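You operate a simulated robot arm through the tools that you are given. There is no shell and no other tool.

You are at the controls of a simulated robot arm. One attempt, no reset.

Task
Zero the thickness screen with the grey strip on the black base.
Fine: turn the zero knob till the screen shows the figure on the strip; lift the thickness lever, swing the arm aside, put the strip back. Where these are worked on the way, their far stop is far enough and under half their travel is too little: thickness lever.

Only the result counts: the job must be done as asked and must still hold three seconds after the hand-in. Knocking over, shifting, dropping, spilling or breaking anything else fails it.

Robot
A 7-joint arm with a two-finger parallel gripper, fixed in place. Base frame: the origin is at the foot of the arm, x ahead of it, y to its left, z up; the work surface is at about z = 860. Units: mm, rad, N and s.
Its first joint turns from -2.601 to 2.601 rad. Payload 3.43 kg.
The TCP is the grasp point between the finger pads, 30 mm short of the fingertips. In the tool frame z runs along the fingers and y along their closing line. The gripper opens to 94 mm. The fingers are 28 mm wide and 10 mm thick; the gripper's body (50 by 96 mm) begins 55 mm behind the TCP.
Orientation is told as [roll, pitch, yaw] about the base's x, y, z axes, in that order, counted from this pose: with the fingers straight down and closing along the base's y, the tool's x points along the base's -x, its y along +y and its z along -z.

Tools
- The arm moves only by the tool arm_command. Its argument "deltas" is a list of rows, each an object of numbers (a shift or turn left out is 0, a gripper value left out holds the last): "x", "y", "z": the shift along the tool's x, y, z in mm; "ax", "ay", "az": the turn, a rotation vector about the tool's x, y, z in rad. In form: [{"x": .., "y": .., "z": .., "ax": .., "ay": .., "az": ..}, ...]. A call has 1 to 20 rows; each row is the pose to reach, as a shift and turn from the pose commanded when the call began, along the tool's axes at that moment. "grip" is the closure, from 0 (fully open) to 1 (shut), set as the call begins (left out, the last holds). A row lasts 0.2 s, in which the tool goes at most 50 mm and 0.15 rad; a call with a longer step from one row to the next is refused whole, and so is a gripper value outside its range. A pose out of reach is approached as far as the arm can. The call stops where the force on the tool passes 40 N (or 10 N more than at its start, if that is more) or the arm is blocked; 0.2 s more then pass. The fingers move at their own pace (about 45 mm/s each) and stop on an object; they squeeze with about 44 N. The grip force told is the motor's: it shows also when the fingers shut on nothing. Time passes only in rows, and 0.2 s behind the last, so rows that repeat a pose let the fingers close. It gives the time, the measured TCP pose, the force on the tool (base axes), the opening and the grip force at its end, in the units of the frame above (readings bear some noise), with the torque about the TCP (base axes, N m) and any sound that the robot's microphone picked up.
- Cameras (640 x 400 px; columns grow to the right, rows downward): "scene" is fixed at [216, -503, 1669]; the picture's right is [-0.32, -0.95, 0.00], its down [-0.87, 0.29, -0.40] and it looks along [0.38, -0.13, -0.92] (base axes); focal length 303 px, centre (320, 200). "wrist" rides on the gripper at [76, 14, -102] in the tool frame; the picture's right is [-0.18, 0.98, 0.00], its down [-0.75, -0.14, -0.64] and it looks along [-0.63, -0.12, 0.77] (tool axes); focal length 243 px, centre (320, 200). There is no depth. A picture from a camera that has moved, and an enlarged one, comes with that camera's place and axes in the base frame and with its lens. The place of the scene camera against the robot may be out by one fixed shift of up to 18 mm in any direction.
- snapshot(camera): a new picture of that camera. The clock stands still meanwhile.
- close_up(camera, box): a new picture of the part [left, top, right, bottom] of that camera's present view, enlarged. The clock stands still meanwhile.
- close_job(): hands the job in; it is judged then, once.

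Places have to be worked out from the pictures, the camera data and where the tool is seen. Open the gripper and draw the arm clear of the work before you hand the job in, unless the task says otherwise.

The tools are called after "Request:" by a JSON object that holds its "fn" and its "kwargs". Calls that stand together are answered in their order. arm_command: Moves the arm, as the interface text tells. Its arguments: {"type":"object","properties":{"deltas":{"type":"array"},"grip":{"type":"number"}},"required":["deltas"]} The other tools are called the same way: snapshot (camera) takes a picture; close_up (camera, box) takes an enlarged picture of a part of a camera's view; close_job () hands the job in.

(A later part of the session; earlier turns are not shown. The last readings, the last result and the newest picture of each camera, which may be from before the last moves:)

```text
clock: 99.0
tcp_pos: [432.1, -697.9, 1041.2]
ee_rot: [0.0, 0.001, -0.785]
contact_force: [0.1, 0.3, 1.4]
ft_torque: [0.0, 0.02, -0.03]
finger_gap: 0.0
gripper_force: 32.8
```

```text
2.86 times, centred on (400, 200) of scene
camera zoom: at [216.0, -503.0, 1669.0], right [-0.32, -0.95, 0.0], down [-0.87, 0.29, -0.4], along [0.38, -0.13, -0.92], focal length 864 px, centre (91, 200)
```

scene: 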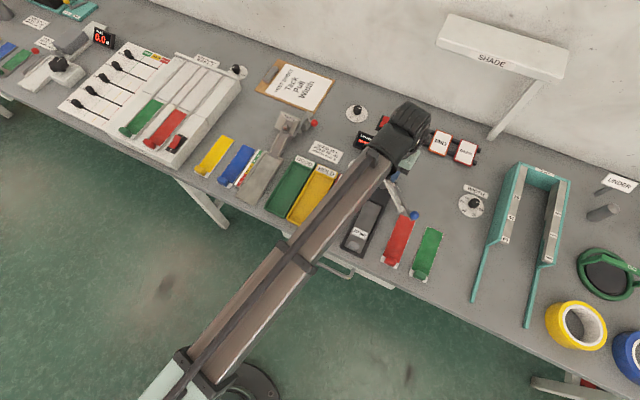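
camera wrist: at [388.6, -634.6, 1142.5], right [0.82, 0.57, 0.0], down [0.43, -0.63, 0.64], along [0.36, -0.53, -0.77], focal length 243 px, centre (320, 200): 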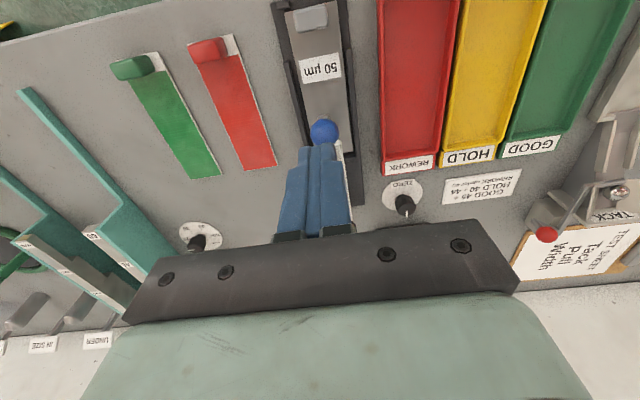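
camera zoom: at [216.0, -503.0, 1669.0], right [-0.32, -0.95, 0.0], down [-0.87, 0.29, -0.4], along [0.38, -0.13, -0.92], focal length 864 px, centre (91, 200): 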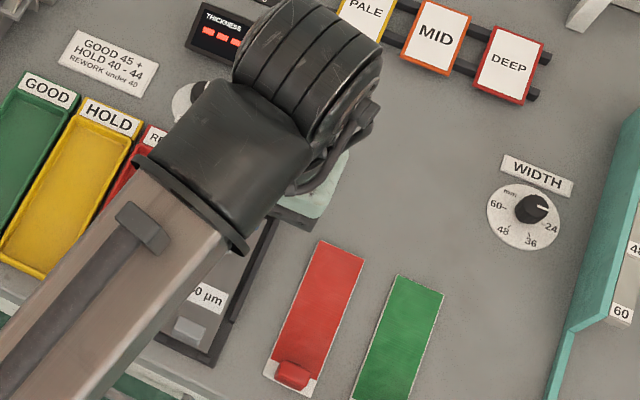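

Ball refined to (436,-697.4,967). I'll shift ~3 mm left and descend until the closed tips are just above the ball (z 1012).

Request:
{"fn": "arm_command", "kwargs": {"deltas": [{"x": 0.5, "y": 1.5, "z": 2}, {"x": 1, "y": 3.2, "z": 7}, {"x": 1, "y": 3.2, "z": 13}, {"x": 1, "y": 3.2, "z": 19}, {"x": 1, "y": 3.2, "z": 24}, {"x": 1, "y": 3.2, "z": 28}, {"x": 1, "y": 3.2, "z": 29}, {"x": 1, "y": 3.2, "z": 29}]}}

Request:
{"fn": "close_up", "kwargs": {"camera": "wrist", "box": [220, 80, 420, 240]}}

```text
clock: 100.8
tcp_pos: [434.7, -695.2, 1012.3]
ee_rot: [0.0, 0.001, -0.784]
contact_force: [0.0, 0.2, 1.0]
ft_torque: [0.0, -0.01, 0.0]
finger_gap: 0.0
gripper_force: 33.6
```

```text
2.50 times, centred on (320, 160) of wrist
camera zoom: at [390.3, -630.8, 1113.7], right [0.82, 0.57, 0.0], down [0.43, -0.63, 0.64], along [0.36, -0.53, -0.77], focal length 606 px, centre (320, 300)
```

zoom: 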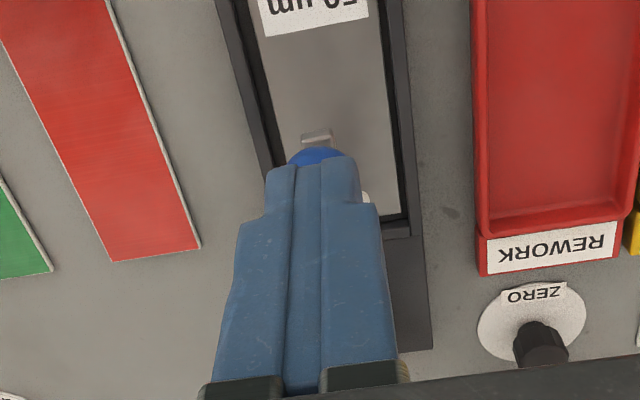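

Tips are right over the ball with no contact yet. Pressing down slowly, 24 mm first.

Request:
{"fn": "arm_command", "kwargs": {"deltas": [{"z": 1.5}, {"z": 3}, {"z": 4.5}, {"z": 6}, {"z": 7.5}, {"z": 9}, {"z": 10.5}, {"z": 12}, {"z": 13.5}, {"z": 15}, {"z": 16.5}, {"z": 18}, {"z": 19.5}, {"z": 21}, {"z": 22.5}, {"z": 24}, {"z": 24}]}}

Request:
{"fn": "close_up", "kwargs": {"camera": "wrist", "box": [220, 80, 420, 240]}}

Request:
{"fn": "close_up", "kwargs": {"camera": "scene", "box": [340, 110, 460, 250]}}

```text
clock: 104.3
tcp_pos: [434.4, -695.4, 987.2]
ee_rot: [0.001, -0.001, -0.783]
contact_force: [0.1, -0.3, -0.5]
ft_torque: [0.04, -0.02, 0.01]
finger_gap: 0.1
gripper_force: 33.2
```

```text
2.50 times, centred on (320, 160) of wrist
camera zoom: at [389.8, -630.9, 1088.8], right [0.82, 0.57, 0.0], down [0.43, -0.63, 0.64], along [0.36, -0.53, -0.77], focal length 606 px, centre (320, 300)
```

zoom: 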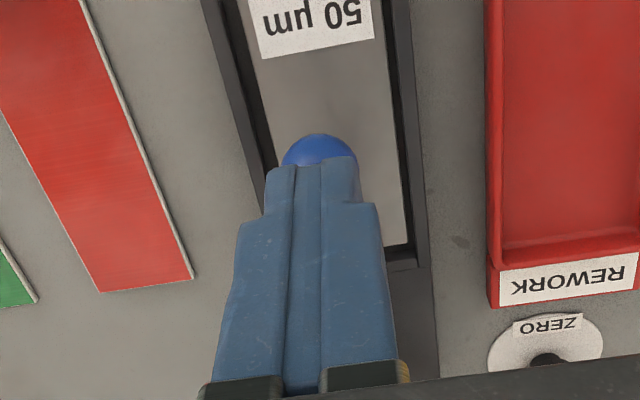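

```text
2.86 times, centred on (400, 180) of scene
camera zoom: at [216.0, -503.0, 1669.0], right [-0.32, -0.95, 0.0], down [-0.87, 0.29, -0.4], along [0.38, -0.13, -0.92], focal length 864 px, centre (91, 257)
```

zoom: 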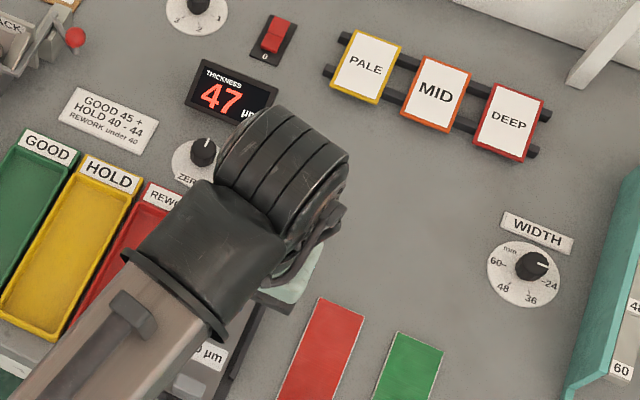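

The screen now reads 47 with the lever partway down. I'll follow the ball outward 3 mm and press on to the far stop.

Request:
{"fn": "arm_command", "kwargs": {"deltas": [{"x": 1, "z": 1}, {"x": 2, "z": 2}, {"x": 3, "z": 3}, {"x": 3, "z": 4}, {"x": 3, "z": 5}, {"x": 3, "z": 6}, {"x": 3, "z": 7}, {"x": 3, "z": 8}, {"x": 3, "z": 9}, {"x": 3, "z": 10}, {"x": 3, "z": 11}, {"x": 3, "z": 12}, {"x": 3, "z": 12}]}}

Request:
{"fn": "close_up", "kwargs": {"camera": "wrist", "box": [220, 80, 420, 240]}}

Request:
{"fn": "close_up", "kwargs": {"camera": "scene", "box": [340, 110, 460, 250]}}

```text
clock: 106.3
tcp_pos: [432.0, -692.3, 982.1]
ee_rot: [-0.003, -0.006, -0.786]
contact_force: [-2.6, 3.1, 19.6]
ft_torque: [-0.08, -0.14, 0.09]
finger_gap: 0.1
gripper_force: 33.0
stopped in row 9: the force on the tool passed its limit at 41 N (the readings are from after the stop); the commanded pose is now the measured one
```

```text
2.50 times, centred on (320, 160) of wrist
camera zoom: at [387.4, -628.3, 1083.9], right [0.82, 0.57, 0.0], down [0.43, -0.63, 0.65], along [0.36, -0.53, -0.76], focal length 606 px, centre (320, 300)
```

zoom: 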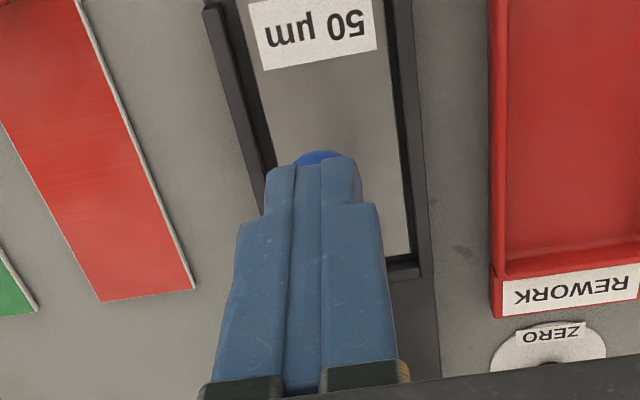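

```text
2.86 times, centred on (400, 180) of scene
camera zoom: at [216.0, -503.0, 1669.0], right [-0.32, -0.95, 0.0], down [-0.87, 0.29, -0.4], along [0.38, -0.13, -0.92], focal length 864 px, centre (91, 257)
```

zoom: 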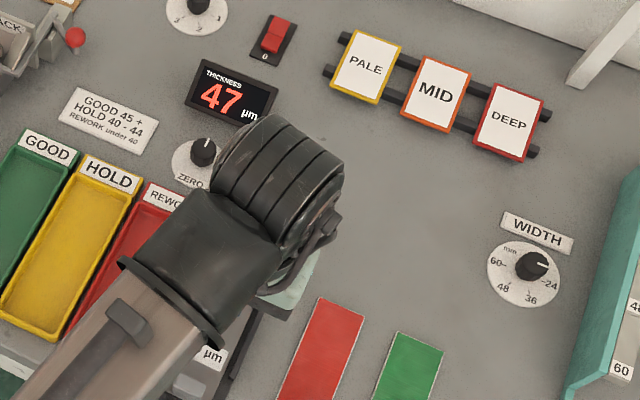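

Far stop reached (41 N, ball top ≈ z 952); the screen reads 47. Now raise clear and move to hover over the ZERO knob (≈(621,-755)).

Request:
{"fn": "arm_command", "kwargs": {"deltas": [{"z": -3}, {"z": -10}, {"z": -20}, {"z": -32}, {"z": -44}, {"z": -54, "x": -2, "y": 1}, {"z": -58, "x": -10, "y": 5, "ay": 0.003}, {"z": -58, "x": -22, "y": 11, "ay": 0.006, "ax": -0.003}, {"z": -58, "x": -37, "y": 18, "ay": 0.006, "ax": -0.003}, {"z": -58, "x": -54, "y": 27, "ay": 0.006, "ax": -0.003}, {"z": -58, "x": -72, "y": 36, "ay": 0.006, "ax": -0.003}, {"z": -58, "x": -90, "y": 45, "ay": 0.006, "ax": -0.003}, {"z": -58, "x": -108, "y": 54, "ay": 0.006, "ax": -0.003}, {"z": -58, "x": -126, "y": 63, "ay": 0.006, "ax": -0.003}, {"z": -58, "x": -143, "y": 72, "ay": 0.006, "ax": -0.003}, {"z": -58, "x": -158, "y": 79, "ay": 0.006, "ax": -0.003}, {"z": -58, "x": -169, "y": 85, "ay": 0.006, "ax": -0.003}, {"z": -58, "x": -176, "y": 88, "ay": 0.006, "ax": -0.003}, {"z": -58, "x": -178, "y": 89, "ay": 0.006, "ax": -0.003}, {"z": -58, "x": -178, "y": 89, "ay": 0.006, "ax": -0.003}], "grip": 1.0}}

Request:
{"fn": "snapshot", "kwargs": {"camera": "wrist"}}

Request:
{"fn": "close_up", "kwargs": {"camera": "wrist", "box": [220, 60, 420, 200]}}

Request:
{"fn": "snapshot", "kwargs": {"camera": "scene"}}

```text
clock: 110.5
tcp_pos: [620.8, -755.8, 1039.5]
ee_rot: [0.002, 0.001, -0.787]
contact_force: [0.1, 0.0, -0.1]
ft_torque: [-0.01, 0.02, -0.02]
finger_gap: 0.0
gripper_force: 32.6
```

```text
taken
camera wrist: at [576.4, -691.9, 1141.3], right [0.82, 0.57, 0.0], down [0.43, -0.63, 0.64], along [0.36, -0.53, -0.77], focal length 243 px, centre (320, 200)
```

wrist: 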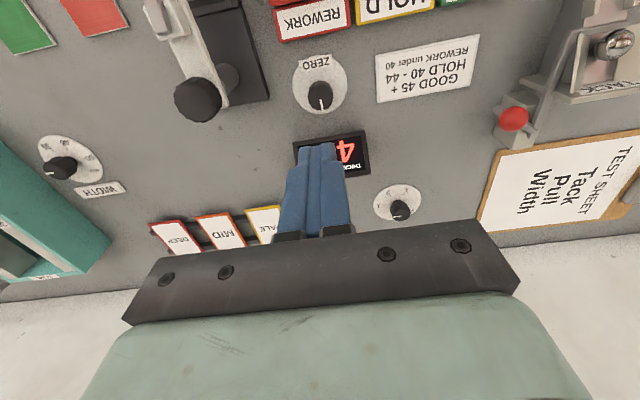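

```text
2.86 times, centred on (320, 130) of wrist
camera zoom: at [576.4, -691.9, 1141.3], right [0.82, 0.57, 0.0], down [0.43, -0.63, 0.64], along [0.36, -0.53, -0.77], focal length 693 px, centre (320, 400)
```

zoom: 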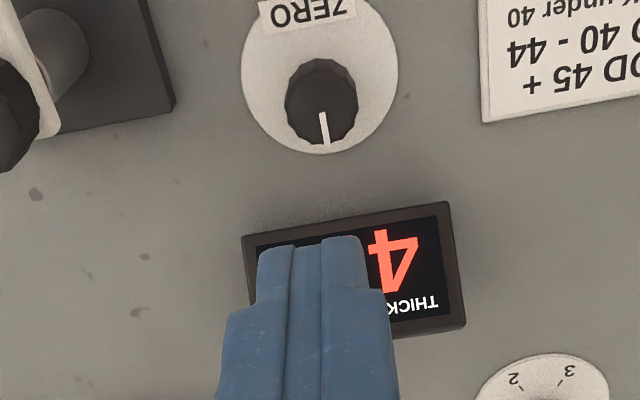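

```text
taken
```

scene: 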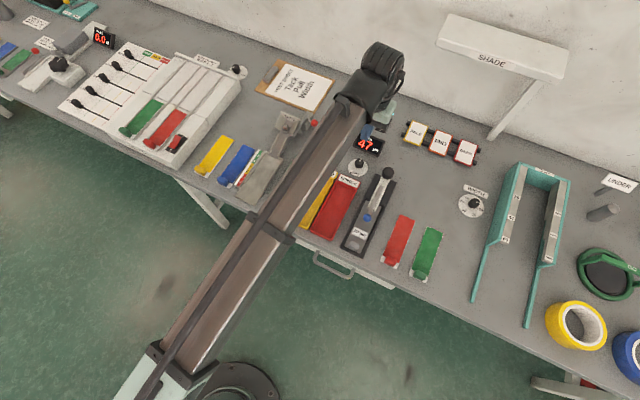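

Screen reads 47 and is visible in the scene view; the arm stays over the strip with lever down. ZERO knob axis ≈(621,-755.5), dia ≈26 mm. Opening to ~45 mm and descending to z≈930 to check alignment.

Request:
{"fn": "arm_command", "kwargs": {"deltas": [{"z": 0}, {"z": 3}, {"z": 10}, {"z": 20}, {"z": 31}, {"z": 42}, {"z": 53}, {"z": 64}, {"z": 75}, {"z": 86}, {"z": 96}, {"z": 103}, {"z": 108}, {"z": 110}, {"z": 110}], "grip": 0.52}}

Request:
{"fn": "snapshot", "kwargs": {"camera": "wrist"}}

Request:
{"fn": "close_up", "kwargs": {"camera": "wrist", "box": [220, 80, 420, 240]}}

Request:
{"fn": "close_up", "kwargs": {"camera": "scene", "box": [330, 110, 450, 230]}}

```text
clock: 113.7
tcp_pos: [620.8, -755.7, 929.5]
ee_rot: [0.002, 0.002, -0.786]
contact_force: [0.0, -0.1, 0.0]
ft_torque: [-0.05, 0.01, 0.02]
finger_gap: 45.2
gripper_force: 0.1
```

```text
taken
camera wrist: at [577.2, -691.9, 1030.8], right [0.82, 0.57, 0.0], down [0.43, -0.63, 0.64], along [0.36, -0.53, -0.77], focal length 243 px, centre (320, 200)
```

wrist: 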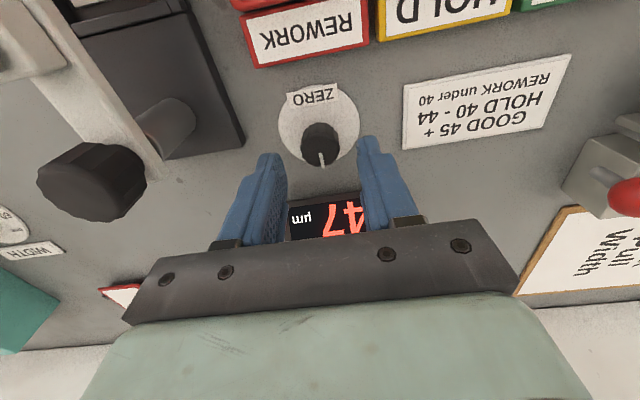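

```text
2.50 times, centred on (320, 160) of wrist
camera zoom: at [577.2, -691.9, 1030.8], right [0.82, 0.57, 0.0], down [0.43, -0.63, 0.64], along [0.36, -0.53, -0.77], focal length 606 px, centre (320, 300)
```

zoom: 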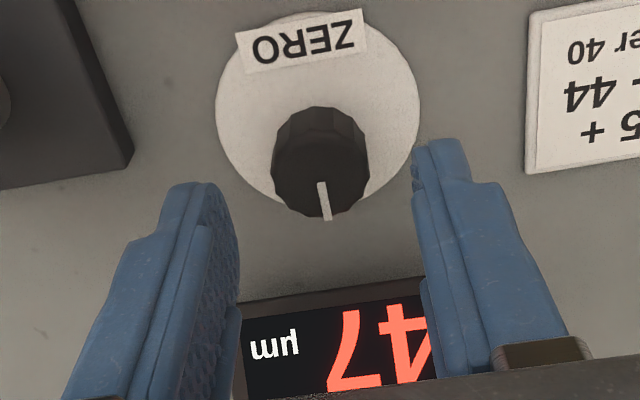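

```text
3.33 times, centred on (390, 170) of scene
camera zoom: at [216.0, -503.0, 1669.0], right [-0.32, -0.95, 0.0], down [-0.87, 0.29, -0.4], along [0.38, -0.13, -0.92], focal length 1008 px, centre (87, 300)
```

zoom: 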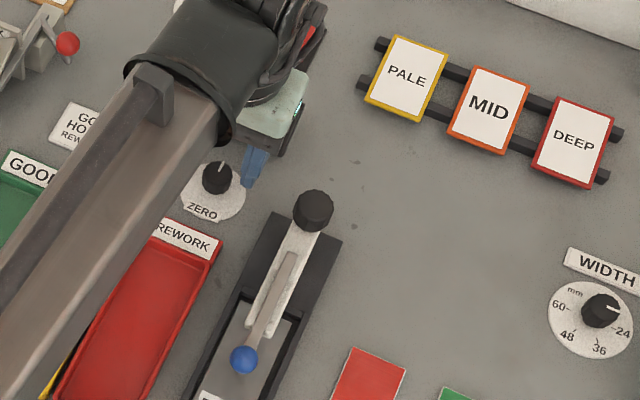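

The wrist camera can read the screen between the fingers ("47"). Knob top z≈887, centred at (621.7,-756) — TCP is within 1 mm. Descend 30 mm around the knob.

Request:
{"fn": "arm_command", "kwargs": {"deltas": [{"z": 2}, {"z": 7}, {"z": 13}, {"z": 19}, {"z": 24}, {"z": 28}, {"z": 30}, {"z": 30}]}}

Request:
{"fn": "close_up", "kwargs": {"camera": "wrist", "box": [220, 80, 420, 240]}}

```text
clock: 115.5
tcp_pos: [621.5, -755.8, 899.5]
ee_rot: [0.002, 0.002, -0.786]
contact_force: [0.2, -0.1, 0.3]
ft_torque: [0.0, 0.04, 0.03]
finger_gap: 45.0
gripper_force: 0.0
```

```text
2.50 times, centred on (320, 160) of wrist
camera zoom: at [576.9, -692.0, 1001.3], right [0.82, 0.57, 0.0], down [0.43, -0.63, 0.64], along [0.36, -0.53, -0.77], focal length 606 px, centre (320, 300)
```

zoom: 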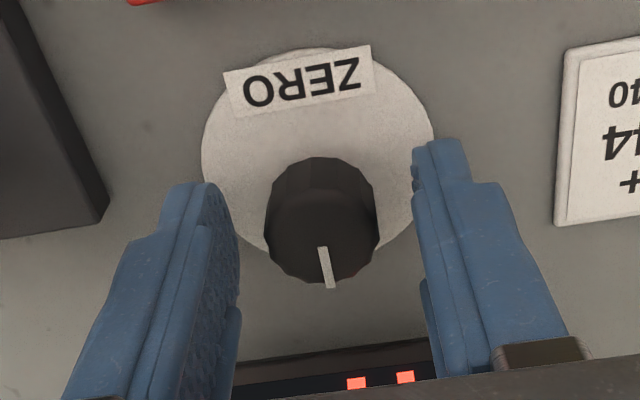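

Knob sits centrally between the fingers. Closing on it.

Request:
{"fn": "arm_command", "kwargs": {"deltas": [{"z": 0}, {"z": 0}, {"z": 0}, {"z": 0}, {"z": 0}], "grip": 1.0}}

Request:
{"fn": "snapshot", "kwargs": {"camera": "wrist"}}

Request:
{"fn": "close_up", "kwargs": {"camera": "scene", "box": [330, 110, 450, 230]}}

```text
clock: 116.7
tcp_pos: [622.3, -755.0, 899.7]
ee_rot: [0.001, 0.002, -0.784]
contact_force: [2.4, 3.2, -2.0]
ft_torque: [-0.38, 0.25, 0.0]
finger_gap: 25.7
gripper_force: 45.4
```

```text
taken
camera wrist: at [577.1, -691.8, 1001.3], right [0.82, 0.57, 0.0], down [0.43, -0.63, 0.64], along [0.36, -0.53, -0.77], focal length 243 px, centre (320, 200)
```

wrist: 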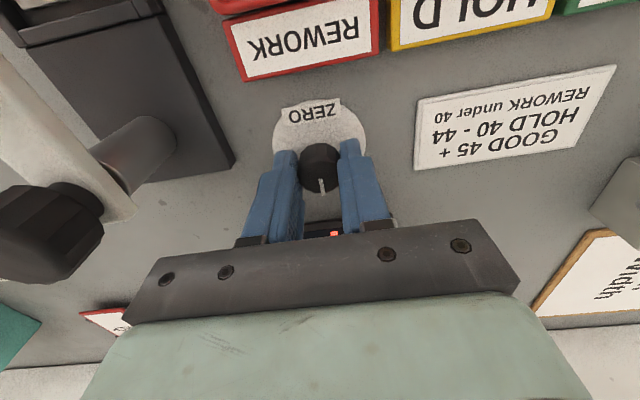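

```text
3.33 times, centred on (390, 170) of scene
camera zoom: at [216.0, -503.0, 1669.0], right [-0.32, -0.95, 0.0], down [-0.87, 0.29, -0.4], along [0.38, -0.13, -0.92], focal length 1008 px, centre (87, 300)
```

zoom: 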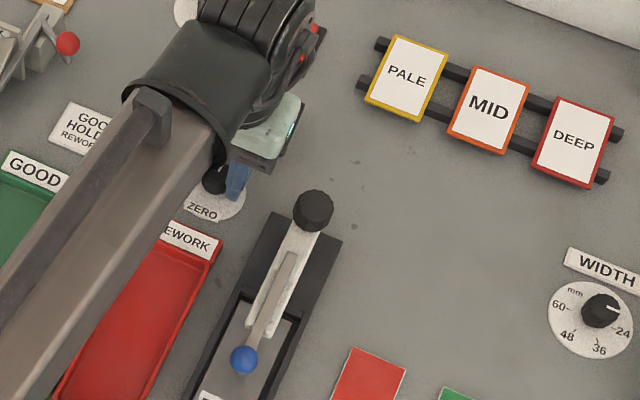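

Gripped (25.7 mm). Test turn clockwise 0.2 rad.

Request:
{"fn": "arm_command", "kwargs": {"deltas": [{"az": 0.02}, {"az": 0.06}, {"az": 0.1}, {"az": 0.14}, {"az": 0.18}, {"az": 0.2}, {"az": 0.2}]}}

Request:
{"fn": "close_up", "kwargs": {"camera": "wrist", "box": [220, 80, 420, 240]}}

Request:
{"fn": "close_up", "kwargs": {"camera": "scene", "box": [330, 110, 450, 230]}}

```text
clock: 118.3
tcp_pos: [621.9, -756.4, 900.2]
ee_rot: [0.002, 0.001, -0.985]
contact_force: [7.7, 4.8, 4.3]
ft_torque: [-0.27, 0.15, -0.01]
finger_gap: 25.6
gripper_force: 44.5
```

```text
2.50 times, centred on (320, 160) of wrist
camera zoom: at [590.6, -684.2, 1001.3], right [0.92, 0.39, 0.0], down [0.3, -0.71, 0.64], along [0.25, -0.59, -0.77], focal length 606 px, centre (320, 300)
```

zoom: 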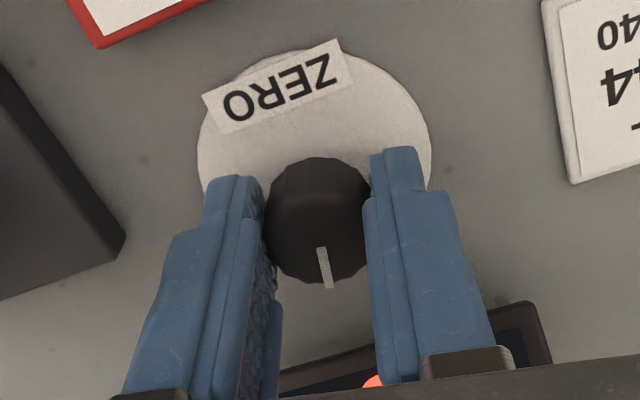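

```text
3.33 times, centred on (390, 170) of scene
camera zoom: at [216.0, -503.0, 1669.0], right [-0.32, -0.95, 0.0], down [-0.87, 0.29, -0.4], along [0.38, -0.13, -0.92], focal length 1008 px, centre (87, 300)
```

zoom: 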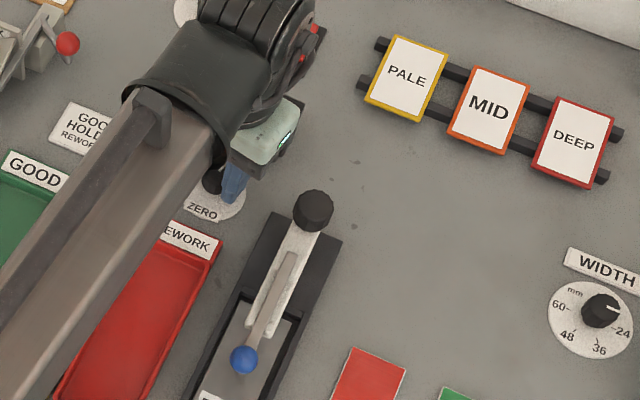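

The knob turned with the fingers. Open and rise to read the screen.

Request:
{"fn": "arm_command", "kwargs": {"deltas": [{"z": 0}, {"z": 0}, {"z": 0}], "grip": 0.52}}

Request:
{"fn": "arm_command", "kwargs": {"deltas": [{"z": -2}, {"z": -8}, {"z": -18}, {"z": -30}, {"z": -40}, {"z": -48}, {"z": -50}, {"z": -50}]}}

Request:
{"fn": "close_up", "kwargs": {"camera": "wrist", "box": [220, 80, 420, 240]}}

Request:
{"fn": "close_up", "kwargs": {"camera": "scene", "box": [330, 110, 450, 230]}}

```text
clock: 119.1
tcp_pos: [620.8, -755.8, 899.6]
ee_rot: [0.0, 0.002, -0.983]
contact_force: [0.1, 0.1, 0.4]
ft_torque: [0.01, -0.01, 0.0]
finger_gap: 45.0
gripper_force: 0.1
```

```text
clock: 120.9
tcp_pos: [620.7, -756.0, 950.6]
ee_rot: [0.003, 0.004, -0.984]
contact_force: [-0.9, 0.9, -0.1]
ft_torque: [0.0, -0.01, 0.0]
finger_gap: 45.1
gripper_force: 0.0
```

```text
2.50 times, centred on (320, 160) of wrist
camera zoom: at [589.8, -684.3, 1051.9], right [0.92, 0.39, 0.0], down [0.3, -0.71, 0.64], along [0.25, -0.59, -0.77], focal length 606 px, centre (320, 300)
```

zoom: 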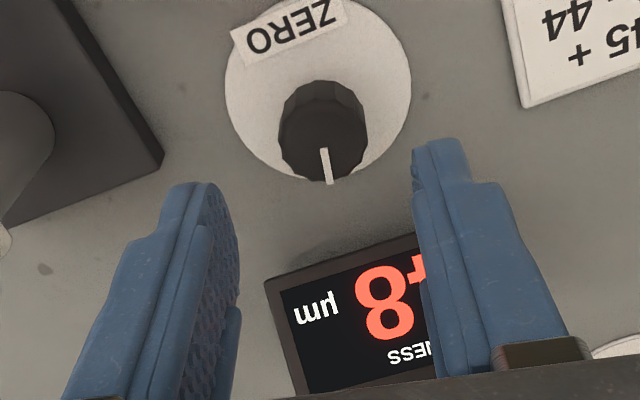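

```text
3.33 times, centred on (390, 170) of scene
camera zoom: at [216.0, -503.0, 1669.0], right [-0.32, -0.95, 0.0], down [-0.87, 0.29, -0.4], along [0.38, -0.13, -0.92], focal length 1008 px, centre (87, 300)
```

zoom: 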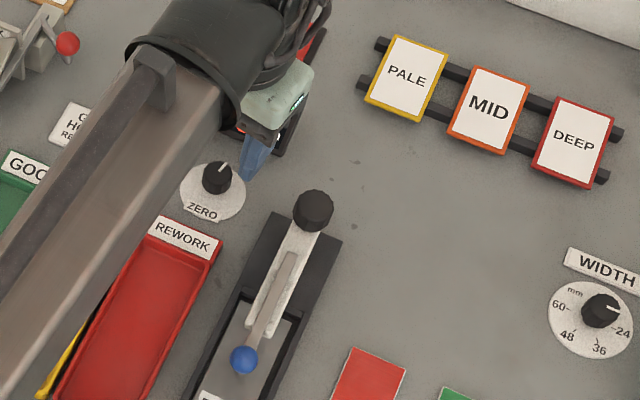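

Reads 48 now: clockwise raises the figure, about 1 µm per 0.2 rad. I'll re-grip and turn a further 0.3 rad.

Request:
{"fn": "arm_command", "kwargs": {"deltas": [{"z": 2}, {"z": 8}, {"z": 18}, {"z": 30}, {"z": 40}, {"z": 48}, {"z": 50}, {"z": 50}]}}

Request:
{"fn": "arm_command", "kwargs": {"deltas": [{"z": 0}, {"z": 0}, {"z": 0}, {"z": 0}], "grip": 1.0}}

Request:
{"fn": "arm_command", "kwargs": {"deltas": [{"az": 0.02}, {"az": 0.06}, {"az": 0.1}, {"az": 0.14}, {"az": 0.18}, {"az": 0.22}, {"az": 0.26}, {"az": 0.29}, {"az": 0.3}, {"az": 0.3}]}}

Request:
{"fn": "arm_command", "kwargs": {"deltas": [{"z": 0}, {"z": 0}, {"z": 0}], "grip": 0.52}}

Request:
{"fn": "arm_command", "kwargs": {"deltas": [{"z": -2}, {"z": -8}, {"z": -18}, {"z": -30}, {"z": -40}, {"z": -48}, {"z": -50}, {"z": -50}]}}

Request:
{"fn": "close_up", "kwargs": {"camera": "wrist", "box": [220, 80, 420, 240]}}

Request:
{"fn": "snapshot", "kwargs": {"camera": "wrist"}}

```text
clock: 122.7
tcp_pos: [620.2, -755.6, 899.5]
ee_rot: [0.002, 0.003, -0.984]
contact_force: [0.3, 0.7, -0.1]
ft_torque: [0.0, 0.0, 0.05]
finger_gap: 45.1
gripper_force: 0.1
```

```text
clock: 123.7
tcp_pos: [621.3, -755.5, 898.5]
ee_rot: [0.002, 0.003, -0.985]
contact_force: [9.0, 6.9, -1.3]
ft_torque: [-0.19, 0.15, 0.03]
finger_gap: 25.9
gripper_force: 45.4
```

```text
clock: 125.9
tcp_pos: [621.1, -755.2, 900.4]
ee_rot: [-0.001, 0.002, -1.284]
contact_force: [10.7, 4.1, 3.2]
ft_torque: [0.07, 0.2, -0.01]
finger_gap: 25.5
gripper_force: 44.9
```

```text
clock: 126.7
tcp_pos: [621.0, -755.2, 899.2]
ee_rot: [0.001, 0.005, -1.283]
contact_force: [-0.8, -0.2, 0.4]
ft_torque: [-0.05, 0.0, 0.0]
finger_gap: 45.3
gripper_force: 0.1
```

```text
clock: 128.5
tcp_pos: [621.4, -755.9, 950.5]
ee_rot: [-0.001, 0.002, -1.287]
contact_force: [1.2, -0.4, -0.1]
ft_torque: [0.05, 0.01, -0.01]
finger_gap: 45.2
gripper_force: 0.1
```

```text
2.50 times, centred on (320, 160) of wrist
camera zoom: at [613.0, -678.6, 1051.5], right [0.99, 0.1, 0.0], down [0.08, -0.76, 0.64], along [0.06, -0.64, -0.77], focal length 606 px, centre (320, 300)
```

zoom: 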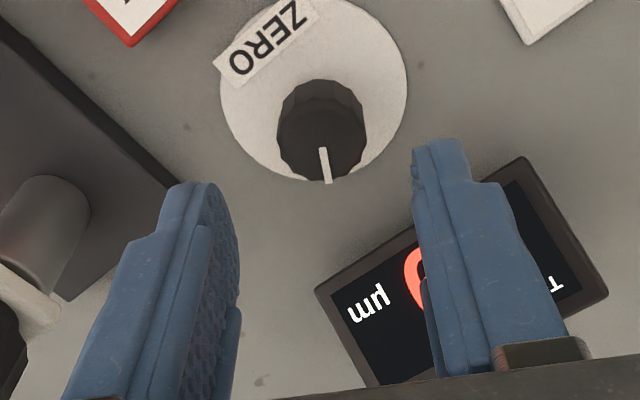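

```text
taken
camera wrist: at [613.0, -678.6, 1051.5], right [0.99, 0.1, 0.0], down [0.08, -0.76, 0.64], along [0.06, -0.64, -0.77], focal length 243 px, centre (320, 200)
```

wrist: 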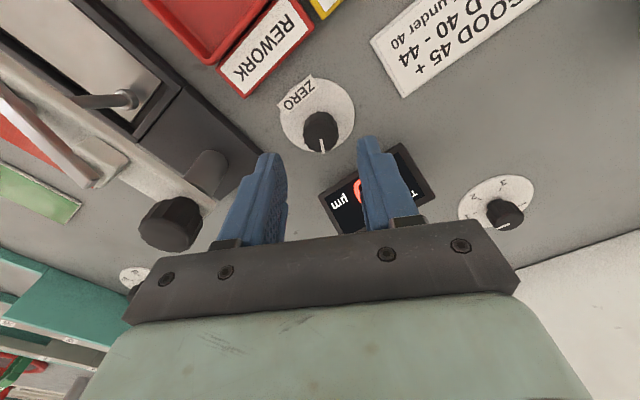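

A finger hides the digit. I'll turn the open gripper back to yaw -0.785 at this height to read it.

Request:
{"fn": "arm_command", "kwargs": {"deltas": [{"az": -0.03}, {"az": -0.09}, {"az": -0.16}, {"az": -0.23}, {"az": -0.3}, {"az": -0.37}, {"az": -0.44}, {"az": -0.48}, {"az": -0.5}, {"az": -0.5}]}}

Request:
{"fn": "close_up", "kwargs": {"camera": "wrist", "box": [220, 80, 420, 240]}}

```text
clock: 130.7
tcp_pos: [619.8, -755.6, 949.8]
ee_rot: [0.001, 0.001, -0.784]
contact_force: [-1.2, 0.5, -0.7]
ft_torque: [0.02, 0.01, -0.02]
finger_gap: 45.4
gripper_force: 0.0
```

```text
2.50 times, centred on (320, 160) of wrist
camera zoom: at [576.7, -691.9, 1051.4], right [0.82, 0.57, 0.0], down [0.43, -0.63, 0.64], along [0.36, -0.53, -0.77], focal length 606 px, centre (320, 300)
```

zoom: 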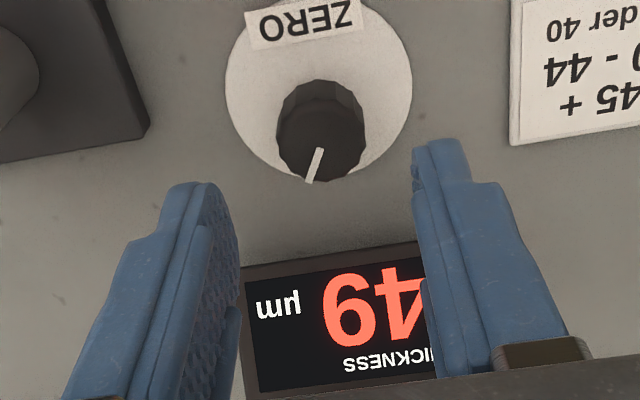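

Reads 49 at +0.5 rad total (≈4–5 µm/rad). Re-grip and turn a further 0.18 rad.

Request:
{"fn": "arm_command", "kwargs": {"deltas": [{"z": 2, "x": -0.5}, {"z": 8, "x": -0.7}, {"z": 18, "x": -0.7}, {"z": 30, "x": -0.7}, {"z": 40, "x": -0.7}, {"z": 48, "x": -0.7}, {"z": 50, "x": -0.7}, {"z": 50, "x": -0.7}]}}

Request:
{"fn": "arm_command", "kwargs": {"deltas": [{"z": 0}, {"z": 0}, {"z": 0}, {"z": 0}], "grip": 1.0}}

Request:
{"fn": "arm_command", "kwargs": {"deltas": [{"az": 0.02}, {"az": 0.06}, {"az": 0.1}, {"az": 0.14}, {"az": 0.17}, {"az": 0.18}, {"az": 0.18}]}}

Request:
{"fn": "arm_command", "kwargs": {"deltas": [{"z": 0}, {"z": 0}, {"z": 0}], "grip": 0.52}}

Request:
{"fn": "arm_command", "kwargs": {"deltas": [{"z": -2}, {"z": -8}, {"z": -18}, {"z": -30, "az": -0.03}, {"z": -40, "az": -0.08}, {"z": -48, "az": -0.13}, {"z": -50, "az": -0.17}, {"z": -50, "az": -0.18}, {"z": -50, "az": -0.18}]}}

Request:
{"fn": "close_up", "kwargs": {"camera": "wrist", "box": [220, 80, 420, 240]}}

```text
clock: 132.5
tcp_pos: [621.4, -756.1, 900.9]
ee_rot: [0.003, 0.002, -0.786]
contact_force: [0.4, -0.4, -0.3]
ft_torque: [0.01, -0.01, -0.02]
finger_gap: 44.9
gripper_force: 0.0
```

```text
clock: 133.5
tcp_pos: [621.5, -756.0, 900.5]
ee_rot: [0.002, 0.003, -0.785]
contact_force: [4.9, 4.9, -1.6]
ft_torque: [-0.3, 0.18, 0.01]
finger_gap: 25.1
gripper_force: 44.7
```

```text
clock: 135.1
tcp_pos: [622.7, -757.2, 899.7]
ee_rot: [0.002, 0.002, -0.965]
contact_force: [11.3, 5.1, 10.2]
ft_torque: [-0.05, 0.19, 0.02]
finger_gap: 25.2
gripper_force: 44.5
```

```text
clock: 135.9
tcp_pos: [621.0, -755.8, 899.6]
ee_rot: [0.001, 0.001, -0.965]
contact_force: [0.5, -1.3, -0.2]
ft_torque: [-0.04, 0.02, 0.01]
finger_gap: 45.4
gripper_force: 0.0
```

```text
clock: 137.9
tcp_pos: [621.5, -755.9, 949.5]
ee_rot: [0.002, 0.001, -0.782]
contact_force: [-0.7, 0.2, -0.4]
ft_torque: [0.01, -0.03, 0.01]
finger_gap: 45.0
gripper_force: 0.0
```

```text
2.50 times, centred on (320, 160) of wrist
camera zoom: at [577.2, -692.4, 1051.5], right [0.82, 0.57, 0.0], down [0.43, -0.63, 0.64], along [0.36, -0.53, -0.77], focal length 606 px, centre (320, 300)
```

zoom: 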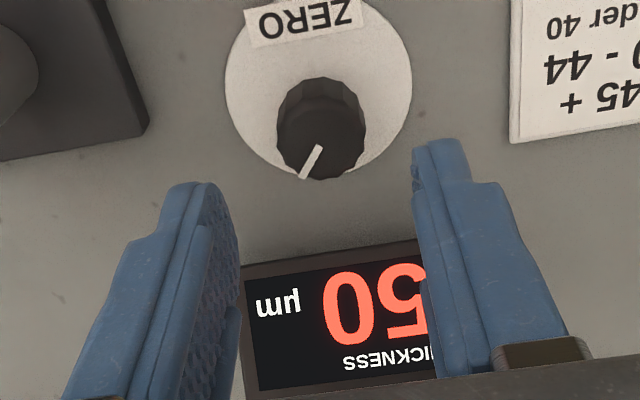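

The screen reads 50. To get away from the rounding edge (it was 49 at 0.50, 50 at 0.68 rad) I'll turn just 0.05 rad further and confirm it still shows 50.

Request:
{"fn": "arm_command", "kwargs": {"deltas": [{"z": 2}, {"z": 8}, {"z": 18}, {"z": 30}, {"z": 40}, {"z": 48}, {"z": 50}, {"z": 50}]}}

Request:
{"fn": "arm_command", "kwargs": {"deltas": [{"z": 0}, {"z": 0}, {"z": 0}, {"z": 0}], "grip": 1.0}}

Request:
{"fn": "arm_command", "kwargs": {"deltas": [{"az": 0.02}, {"az": 0.04}, {"az": 0.05}, {"az": 0.05}]}}

Request:
{"fn": "arm_command", "kwargs": {"deltas": [{"z": 0}, {"z": 0}, {"z": 0}], "grip": 0.52}}

Request:
{"fn": "arm_command", "kwargs": {"deltas": [{"z": -2}, {"z": -8}, {"z": -18}, {"z": -30, "az": -0.02}, {"z": -40, "az": -0.04}, {"z": -48, "az": -0.05}, {"z": -50, "az": -0.05}, {"z": -50, "az": -0.05}]}}

Request:
{"fn": "close_up", "kwargs": {"camera": "wrist", "box": [220, 80, 420, 240]}}

```text
clock: 139.7
tcp_pos: [621.3, -756.6, 899.3]
ee_rot: [0.001, 0.002, -0.786]
contact_force: [0.5, 1.4, 0.4]
ft_torque: [-0.02, -0.01, -0.02]
finger_gap: 45.1
gripper_force: 0.0
```

```text
clock: 140.7
tcp_pos: [623.3, -755.8, 898.9]
ee_rot: [0.002, 0.002, -0.783]
contact_force: [1.9, 1.5, -0.7]
ft_torque: [-0.35, 0.29, -0.03]
finger_gap: 25.7
gripper_force: 45.6
```

```text
clock: 141.7
tcp_pos: [622.0, -755.7, 899.5]
ee_rot: [0.002, 0.001, -0.834]
contact_force: [5.3, 2.9, 0.3]
ft_torque: [0.04, 0.44, 0.02]
finger_gap: 25.6
gripper_force: 44.7
```

```text
clock: 142.5
tcp_pos: [620.5, -755.9, 898.7]
ee_rot: [0.002, 0.002, -0.835]
contact_force: [0.1, -0.1, -1.0]
ft_torque: [0.01, -0.02, 0.0]
finger_gap: 45.2
gripper_force: 0.2
```

```text
clock: 144.3
tcp_pos: [620.7, -757.4, 949.3]
ee_rot: [0.002, 0.001, -0.783]
contact_force: [-0.1, 0.2, -1.1]
ft_torque: [0.01, -0.04, -0.01]
finger_gap: 45.0
gripper_force: 0.0
```

```text
2.50 times, centred on (320, 160) of wrist
camera zoom: at [577.1, -692.9, 1051.5], right [0.82, 0.57, 0.0], down [0.43, -0.63, 0.64], along [0.36, -0.53, -0.77], focal length 606 px, centre (320, 300)
```

zoom: 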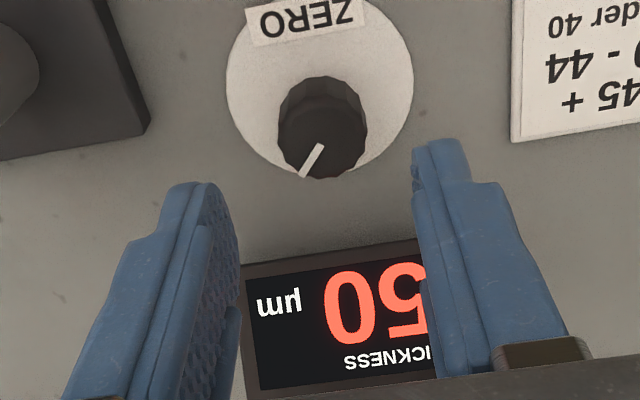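

Still 50, now safely inside the window. Raise clear and move back over the blue ball with the gripper open ~45 mm.

Request:
{"fn": "arm_command", "kwargs": {"deltas": [{"z": -4}, {"z": -14}, {"z": -28}, {"z": -44}, {"z": -60}, {"z": -76}, {"z": -88, "x": 2, "y": -1}, {"z": -90, "x": 10, "y": -5}, {"z": -90, "x": 24, "y": -12}, {"z": -90, "x": 41, "y": -20}, {"z": -90, "x": 59, "y": -29}, {"z": -90, "x": 77, "y": -38}, {"z": -90, "x": 95, "y": -47}, {"z": -90, "x": 113, "y": -56}, {"z": -90, "x": 131, "y": -65}, {"z": -90, "x": 148, "y": -73}, {"z": -90, "x": 163, "y": -80}, {"z": -90, "x": 174, "y": -85.5}, {"z": -90, "x": 178.7, "y": -87.9}, {"z": -90, "x": 178.7, "y": -87.9}]}}

Request:
{"fn": "snapshot", "kwargs": {"camera": "wrist"}}

Request:
{"fn": "close_up", "kwargs": {"camera": "wrist", "box": [220, 80, 420, 240]}}

Request:
{"fn": "close_up", "kwargs": {"camera": "scene", "box": [340, 110, 460, 250]}}

```text
clock: 148.5
tcp_pos: [431.5, -692.6, 1039.9]
ee_rot: [0.002, 0.001, -0.785]
contact_force: [0.3, -0.2, -0.1]
ft_torque: [0.0, 0.02, 0.02]
finger_gap: 44.7
gripper_force: 0.1
```

```text
taken
camera wrist: at [389.0, -628.6, 1141.6], right [0.82, 0.57, 0.0], down [0.43, -0.63, 0.64], along [0.36, -0.53, -0.77], focal length 243 px, centre (320, 200)
```

wrist: 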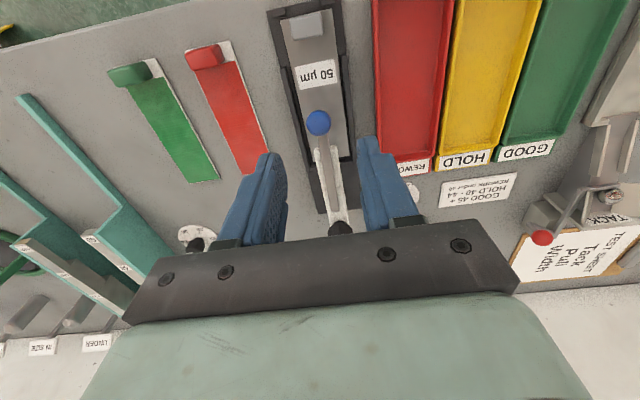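

```text
2.50 times, centred on (320, 160) of wrist
camera zoom: at [389.0, -628.6, 1141.6], right [0.82, 0.57, 0.0], down [0.43, -0.63, 0.64], along [0.36, -0.53, -0.77], focal length 606 px, centre (320, 300)
```

zoom: 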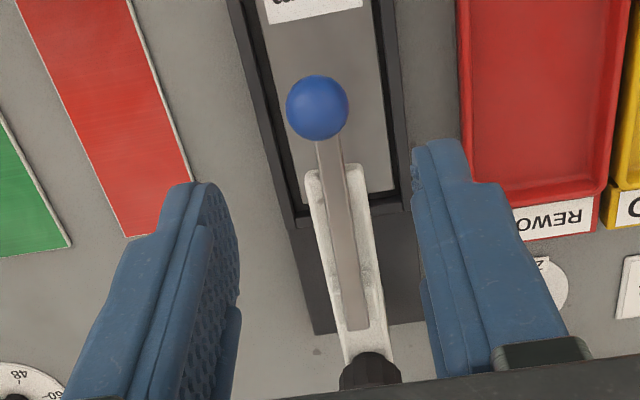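

```text
2.86 times, centred on (400, 180) of scene
camera zoom: at [216.0, -503.0, 1669.0], right [-0.32, -0.95, 0.0], down [-0.87, 0.29, -0.4], along [0.38, -0.13, -0.92], focal length 864 px, centre (91, 257)
```

zoom: 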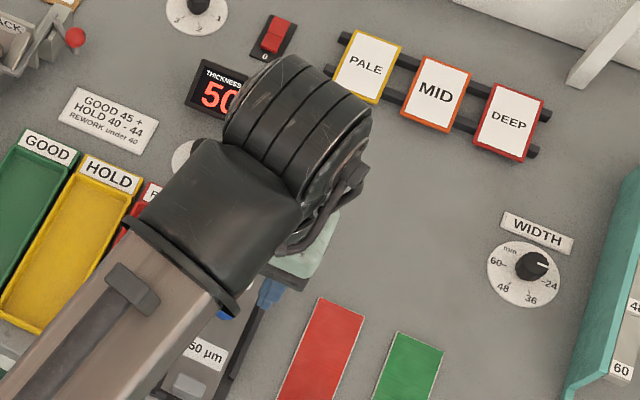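

Screen shows 50 in the scene too; ball (lowered) is at about (434,-695.5,942). I'll shift 3 mm outward and descend with fingers straddling the ball to z≈956.

Request:
{"fn": "arm_command", "kwargs": {"deltas": [{"x": -1, "y": -0.5, "z": 3}, {"x": -3, "y": -1, "z": 10}, {"x": -3, "y": -1, "z": 20}, {"x": -3, "y": -1, "z": 30}, {"x": -3, "y": -1, "z": 40}, {"x": -3, "y": -1, "z": 50}, {"x": -3, "y": -1, "z": 60}, {"x": -3, "y": -1, "z": 69}, {"x": -3, "y": -1, "z": 77}, {"x": -3, "y": -1, "z": 82}, {"x": -3, "y": -1, "z": 84}, {"x": -3, "y": -1, "z": 84}]}}

Request:
{"fn": "close_up", "kwargs": {"camera": "wrist", "box": [220, 80, 420, 240]}}

```text
clock: 151.1
tcp_pos: [433.6, -694.3, 957.2]
ee_rot: [0.002, 0.001, -0.787]
contact_force: [0.6, 0.2, 0.6]
ft_torque: [0.0, 0.0, 0.0]
finger_gap: 45.1
gripper_force: 0.0
```

```text
2.50 times, centred on (320, 160) of wrist
camera zoom: at [390.2, -631.4, 1058.0], right [0.82, 0.57, 0.0], down [0.43, -0.63, 0.64], along [0.36, -0.53, -0.77], focal length 606 px, centre (320, 300)
```

zoom: 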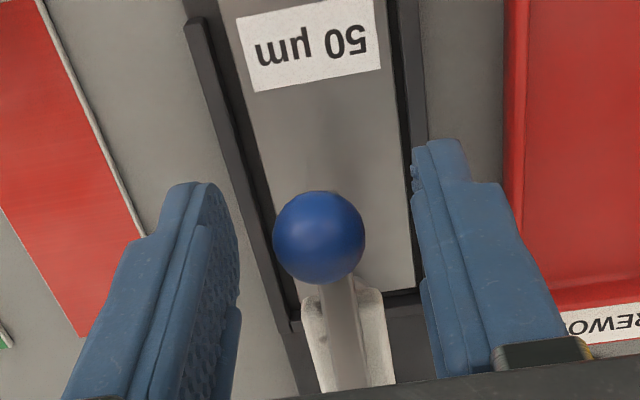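

Ball centre refined to (434.9,-696.8,940). Shift 1.5 mm outward, 3 mm deeper, then close on the ball.

Request:
{"fn": "arm_command", "kwargs": {"deltas": [{"x": -1, "z": 1.5}, {"x": -1.5, "z": 3}, {"x": -1.5, "z": 3}]}}

Request:
{"fn": "arm_command", "kwargs": {"deltas": [{"z": 0}, {"z": 0}, {"z": 0}, {"z": 0}, {"z": 0}], "grip": 1.0}}

Request:
{"fn": "close_up", "kwargs": {"camera": "wrist", "box": [220, 80, 420, 240]}}

```text
clock: 151.9
tcp_pos: [436.7, -694.5, 953.7]
ee_rot: [0.001, 0.002, -0.784]
contact_force: [-0.2, 0.2, 0.1]
ft_torque: [0.01, 0.02, 0.01]
finger_gap: 45.2
gripper_force: 0.2
```

```text
clock: 153.1
tcp_pos: [434.5, -695.4, 952.3]
ee_rot: [-0.002, 0.002, -0.787]
contact_force: [-4.9, -5.5, 0.0]
ft_torque: [-0.25, 0.26, -0.14]
finger_gap: 21.1
gripper_force: 43.9
```

```text
2.50 times, centred on (320, 160) of wrist
camera zoom: at [390.8, -632.2, 1054.6], right [0.83, 0.56, 0.0], down [0.43, -0.63, 0.64], along [0.36, -0.53, -0.77], focal length 606 px, centre (320, 300)
```

zoom: 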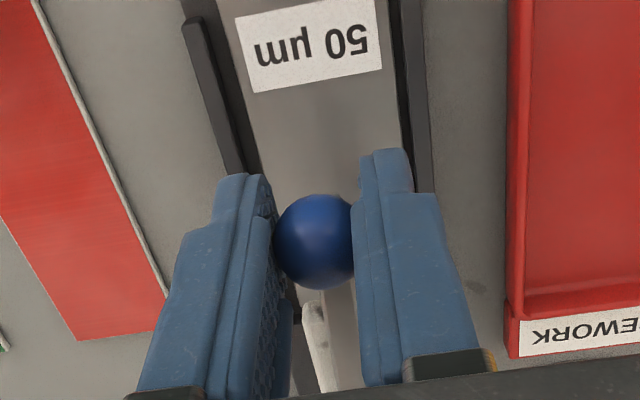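

Ball gripped (21.1 mm). Lifting along its arc: ~27 mm up and ~2.5 mm inward.

Request:
{"fn": "arm_command", "kwargs": {"deltas": [{"z": -1}, {"z": -2.5}, {"z": -4.5, "x": -0.2}, {"z": -6.5, "x": -0.3}, {"z": -8.5, "x": -0.4}, {"z": -10.5, "x": -0.6}, {"z": -12.5, "x": -0.8}, {"z": -14.5, "x": -1}, {"z": -16.5, "x": -1.3}, {"z": -18.5, "x": -1.6}, {"z": -20.5, "x": -1.9}, {"z": -22.5, "x": -2.2}, {"z": -24.5, "x": -2.5}, {"z": -26, "x": -2.7}, {"z": -26, "x": -2.7}]}}

Request:
{"fn": "close_up", "kwargs": {"camera": "wrist", "box": [220, 80, 420, 240]}}

Request:
{"fn": "close_up", "kwargs": {"camera": "scene", "box": [340, 110, 460, 250]}}

```text
clock: 156.3
tcp_pos: [437.2, -699.0, 978.2]
ee_rot: [0.003, 0.001, -0.785]
contact_force: [-10.1, -5.6, -12.9]
ft_torque: [0.66, 1.03, 0.01]
finger_gap: 20.6
gripper_force: 44.9
```

```text
2.50 times, centred on (320, 160) of wrist
camera zoom: at [393.4, -634.7, 1080.3], right [0.82, 0.57, 0.0], down [0.43, -0.63, 0.64], along [0.36, -0.53, -0.77], focal length 606 px, centre (320, 300)
```

zoom: 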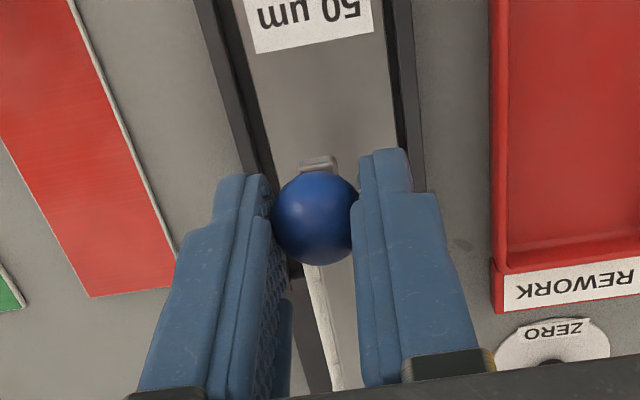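

```text
2.86 times, centred on (400, 180) of scene
camera zoom: at [216.0, -503.0, 1669.0], right [-0.32, -0.95, 0.0], down [-0.87, 0.29, -0.4], along [0.38, -0.13, -0.92], focal length 864 px, centre (91, 257)
```

zoom: 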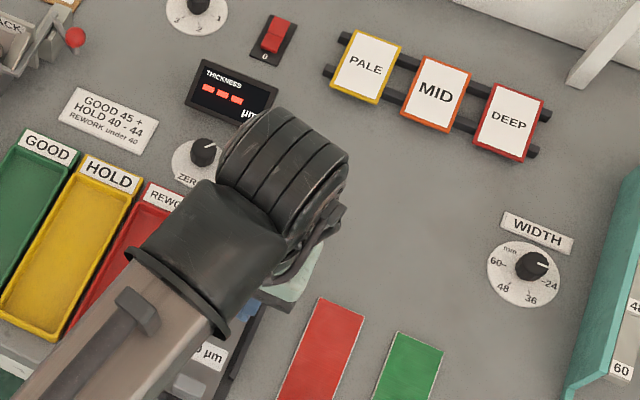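

The screen shows dashes again; the ball slipped a few mm in the grip and is at z≈960. I'll lift a few more millimetres toward the upper stop, watching force.

Request:
{"fn": "arm_command", "kwargs": {"deltas": [{"z": -1, "x": -0.3}, {"z": -2, "x": -0.6}, {"z": -3, "x": -1}, {"z": -4, "x": -1.3}, {"z": -5, "x": -1.6}, {"z": -6, "x": -2}, {"z": -6, "x": -2}]}}

Request:
{"fn": "close_up", "kwargs": {"camera": "wrist", "box": [220, 80, 420, 240]}}

```text
clock: 157.9
tcp_pos: [437.3, -699.0, 984.5]
ee_rot: [0.002, 0.004, -0.785]
contact_force: [-9.2, -3.3, -13.2]
ft_torque: [0.79, 1.05, 0.0]
finger_gap: 20.6
gripper_force: 45.1
```

```text
2.50 times, centred on (320, 160) of wrist
camera zoom: at [394.0, -635.7, 1086.4], right [0.82, 0.57, 0.0], down [0.43, -0.63, 0.64], along [0.36, -0.53, -0.77], focal length 606 px, centre (320, 300)
```

zoom: 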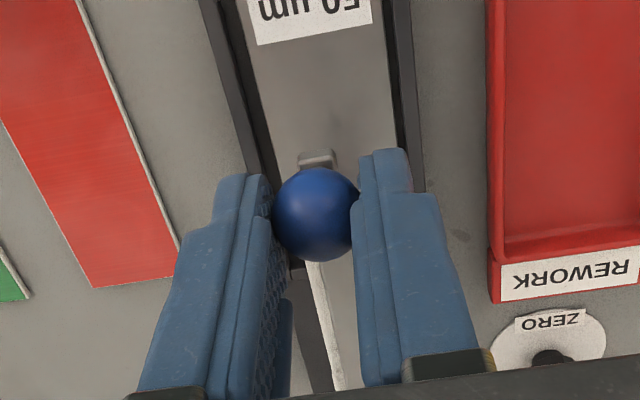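

Ball now ≈z 965, close to its original 967. One more 4 mm lift to make sure it reaches the upper stop.

Request:
{"fn": "arm_command", "kwargs": {"deltas": [{"z": -1, "x": -0.3}, {"z": -2, "x": -0.6}, {"z": -3, "x": -0.9}, {"z": -4, "x": -1.2}, {"z": -4, "x": -1.2}]}}

Request:
{"fn": "close_up", "kwargs": {"camera": "wrist", "box": [220, 80, 420, 240]}}

```text
clock: 159.1
tcp_pos: [439.1, -699.9, 987.9]
ee_rot: [0.001, 0.004, -0.785]
contact_force: [-15.5, 0.5, -12.4]
ft_torque: [0.73, 1.03, -0.03]
finger_gap: 20.8
gripper_force: 45.4
```

```text
2.50 times, centred on (320, 160) of wrist
camera zoom: at [395.0, -636.4, 1090.2], right [0.83, 0.56, 0.0], down [0.43, -0.63, 0.64], along [0.36, -0.53, -0.77], focal length 606 px, centre (320, 300)
```

zoom: 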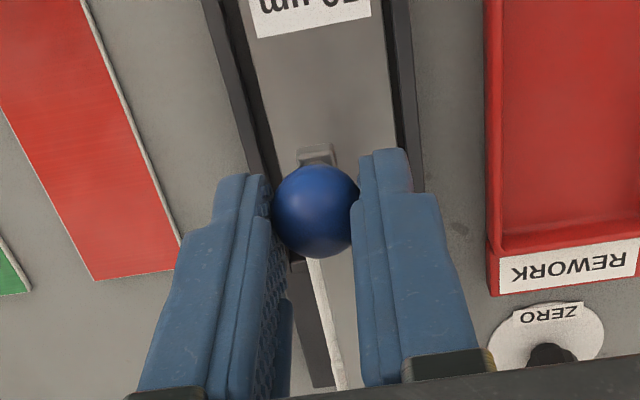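

Ball ≈968, equal to its starting height. One last 4 mm pull to confirm the stop.

Request:
{"fn": "arm_command", "kwargs": {"deltas": [{"z": -1, "x": -0.3}, {"z": -2, "x": -0.5}, {"z": -3, "x": -0.7}, {"z": -4, "x": -0.9}, {"z": -4, "x": -0.9}]}}

Request:
{"fn": "close_up", "kwargs": {"camera": "wrist", "box": [220, 80, 420, 240]}}

```text
clock: 160.3
tcp_pos: [440.1, -701.8, 993.2]
ee_rot: [0.001, 0.003, -0.783]
contact_force: [-13.3, 6.1, -25.8]
ft_torque: [-0.19, 0.61, 0.01]
finger_gap: 20.7
gripper_force: 45.2
```

```text
2.50 times, centred on (320, 160) of wrist
camera zoom: at [396.1, -637.8, 1093.5], right [0.82, 0.57, 0.0], down [0.43, -0.63, 0.64], along [0.36, -0.53, -0.77], focal length 606 px, centre (320, 300)
```

zoom: 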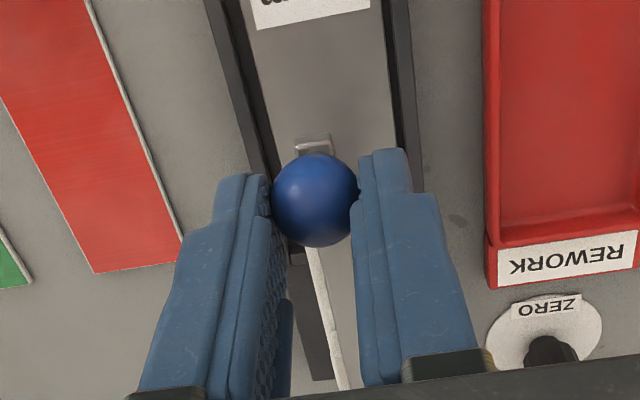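

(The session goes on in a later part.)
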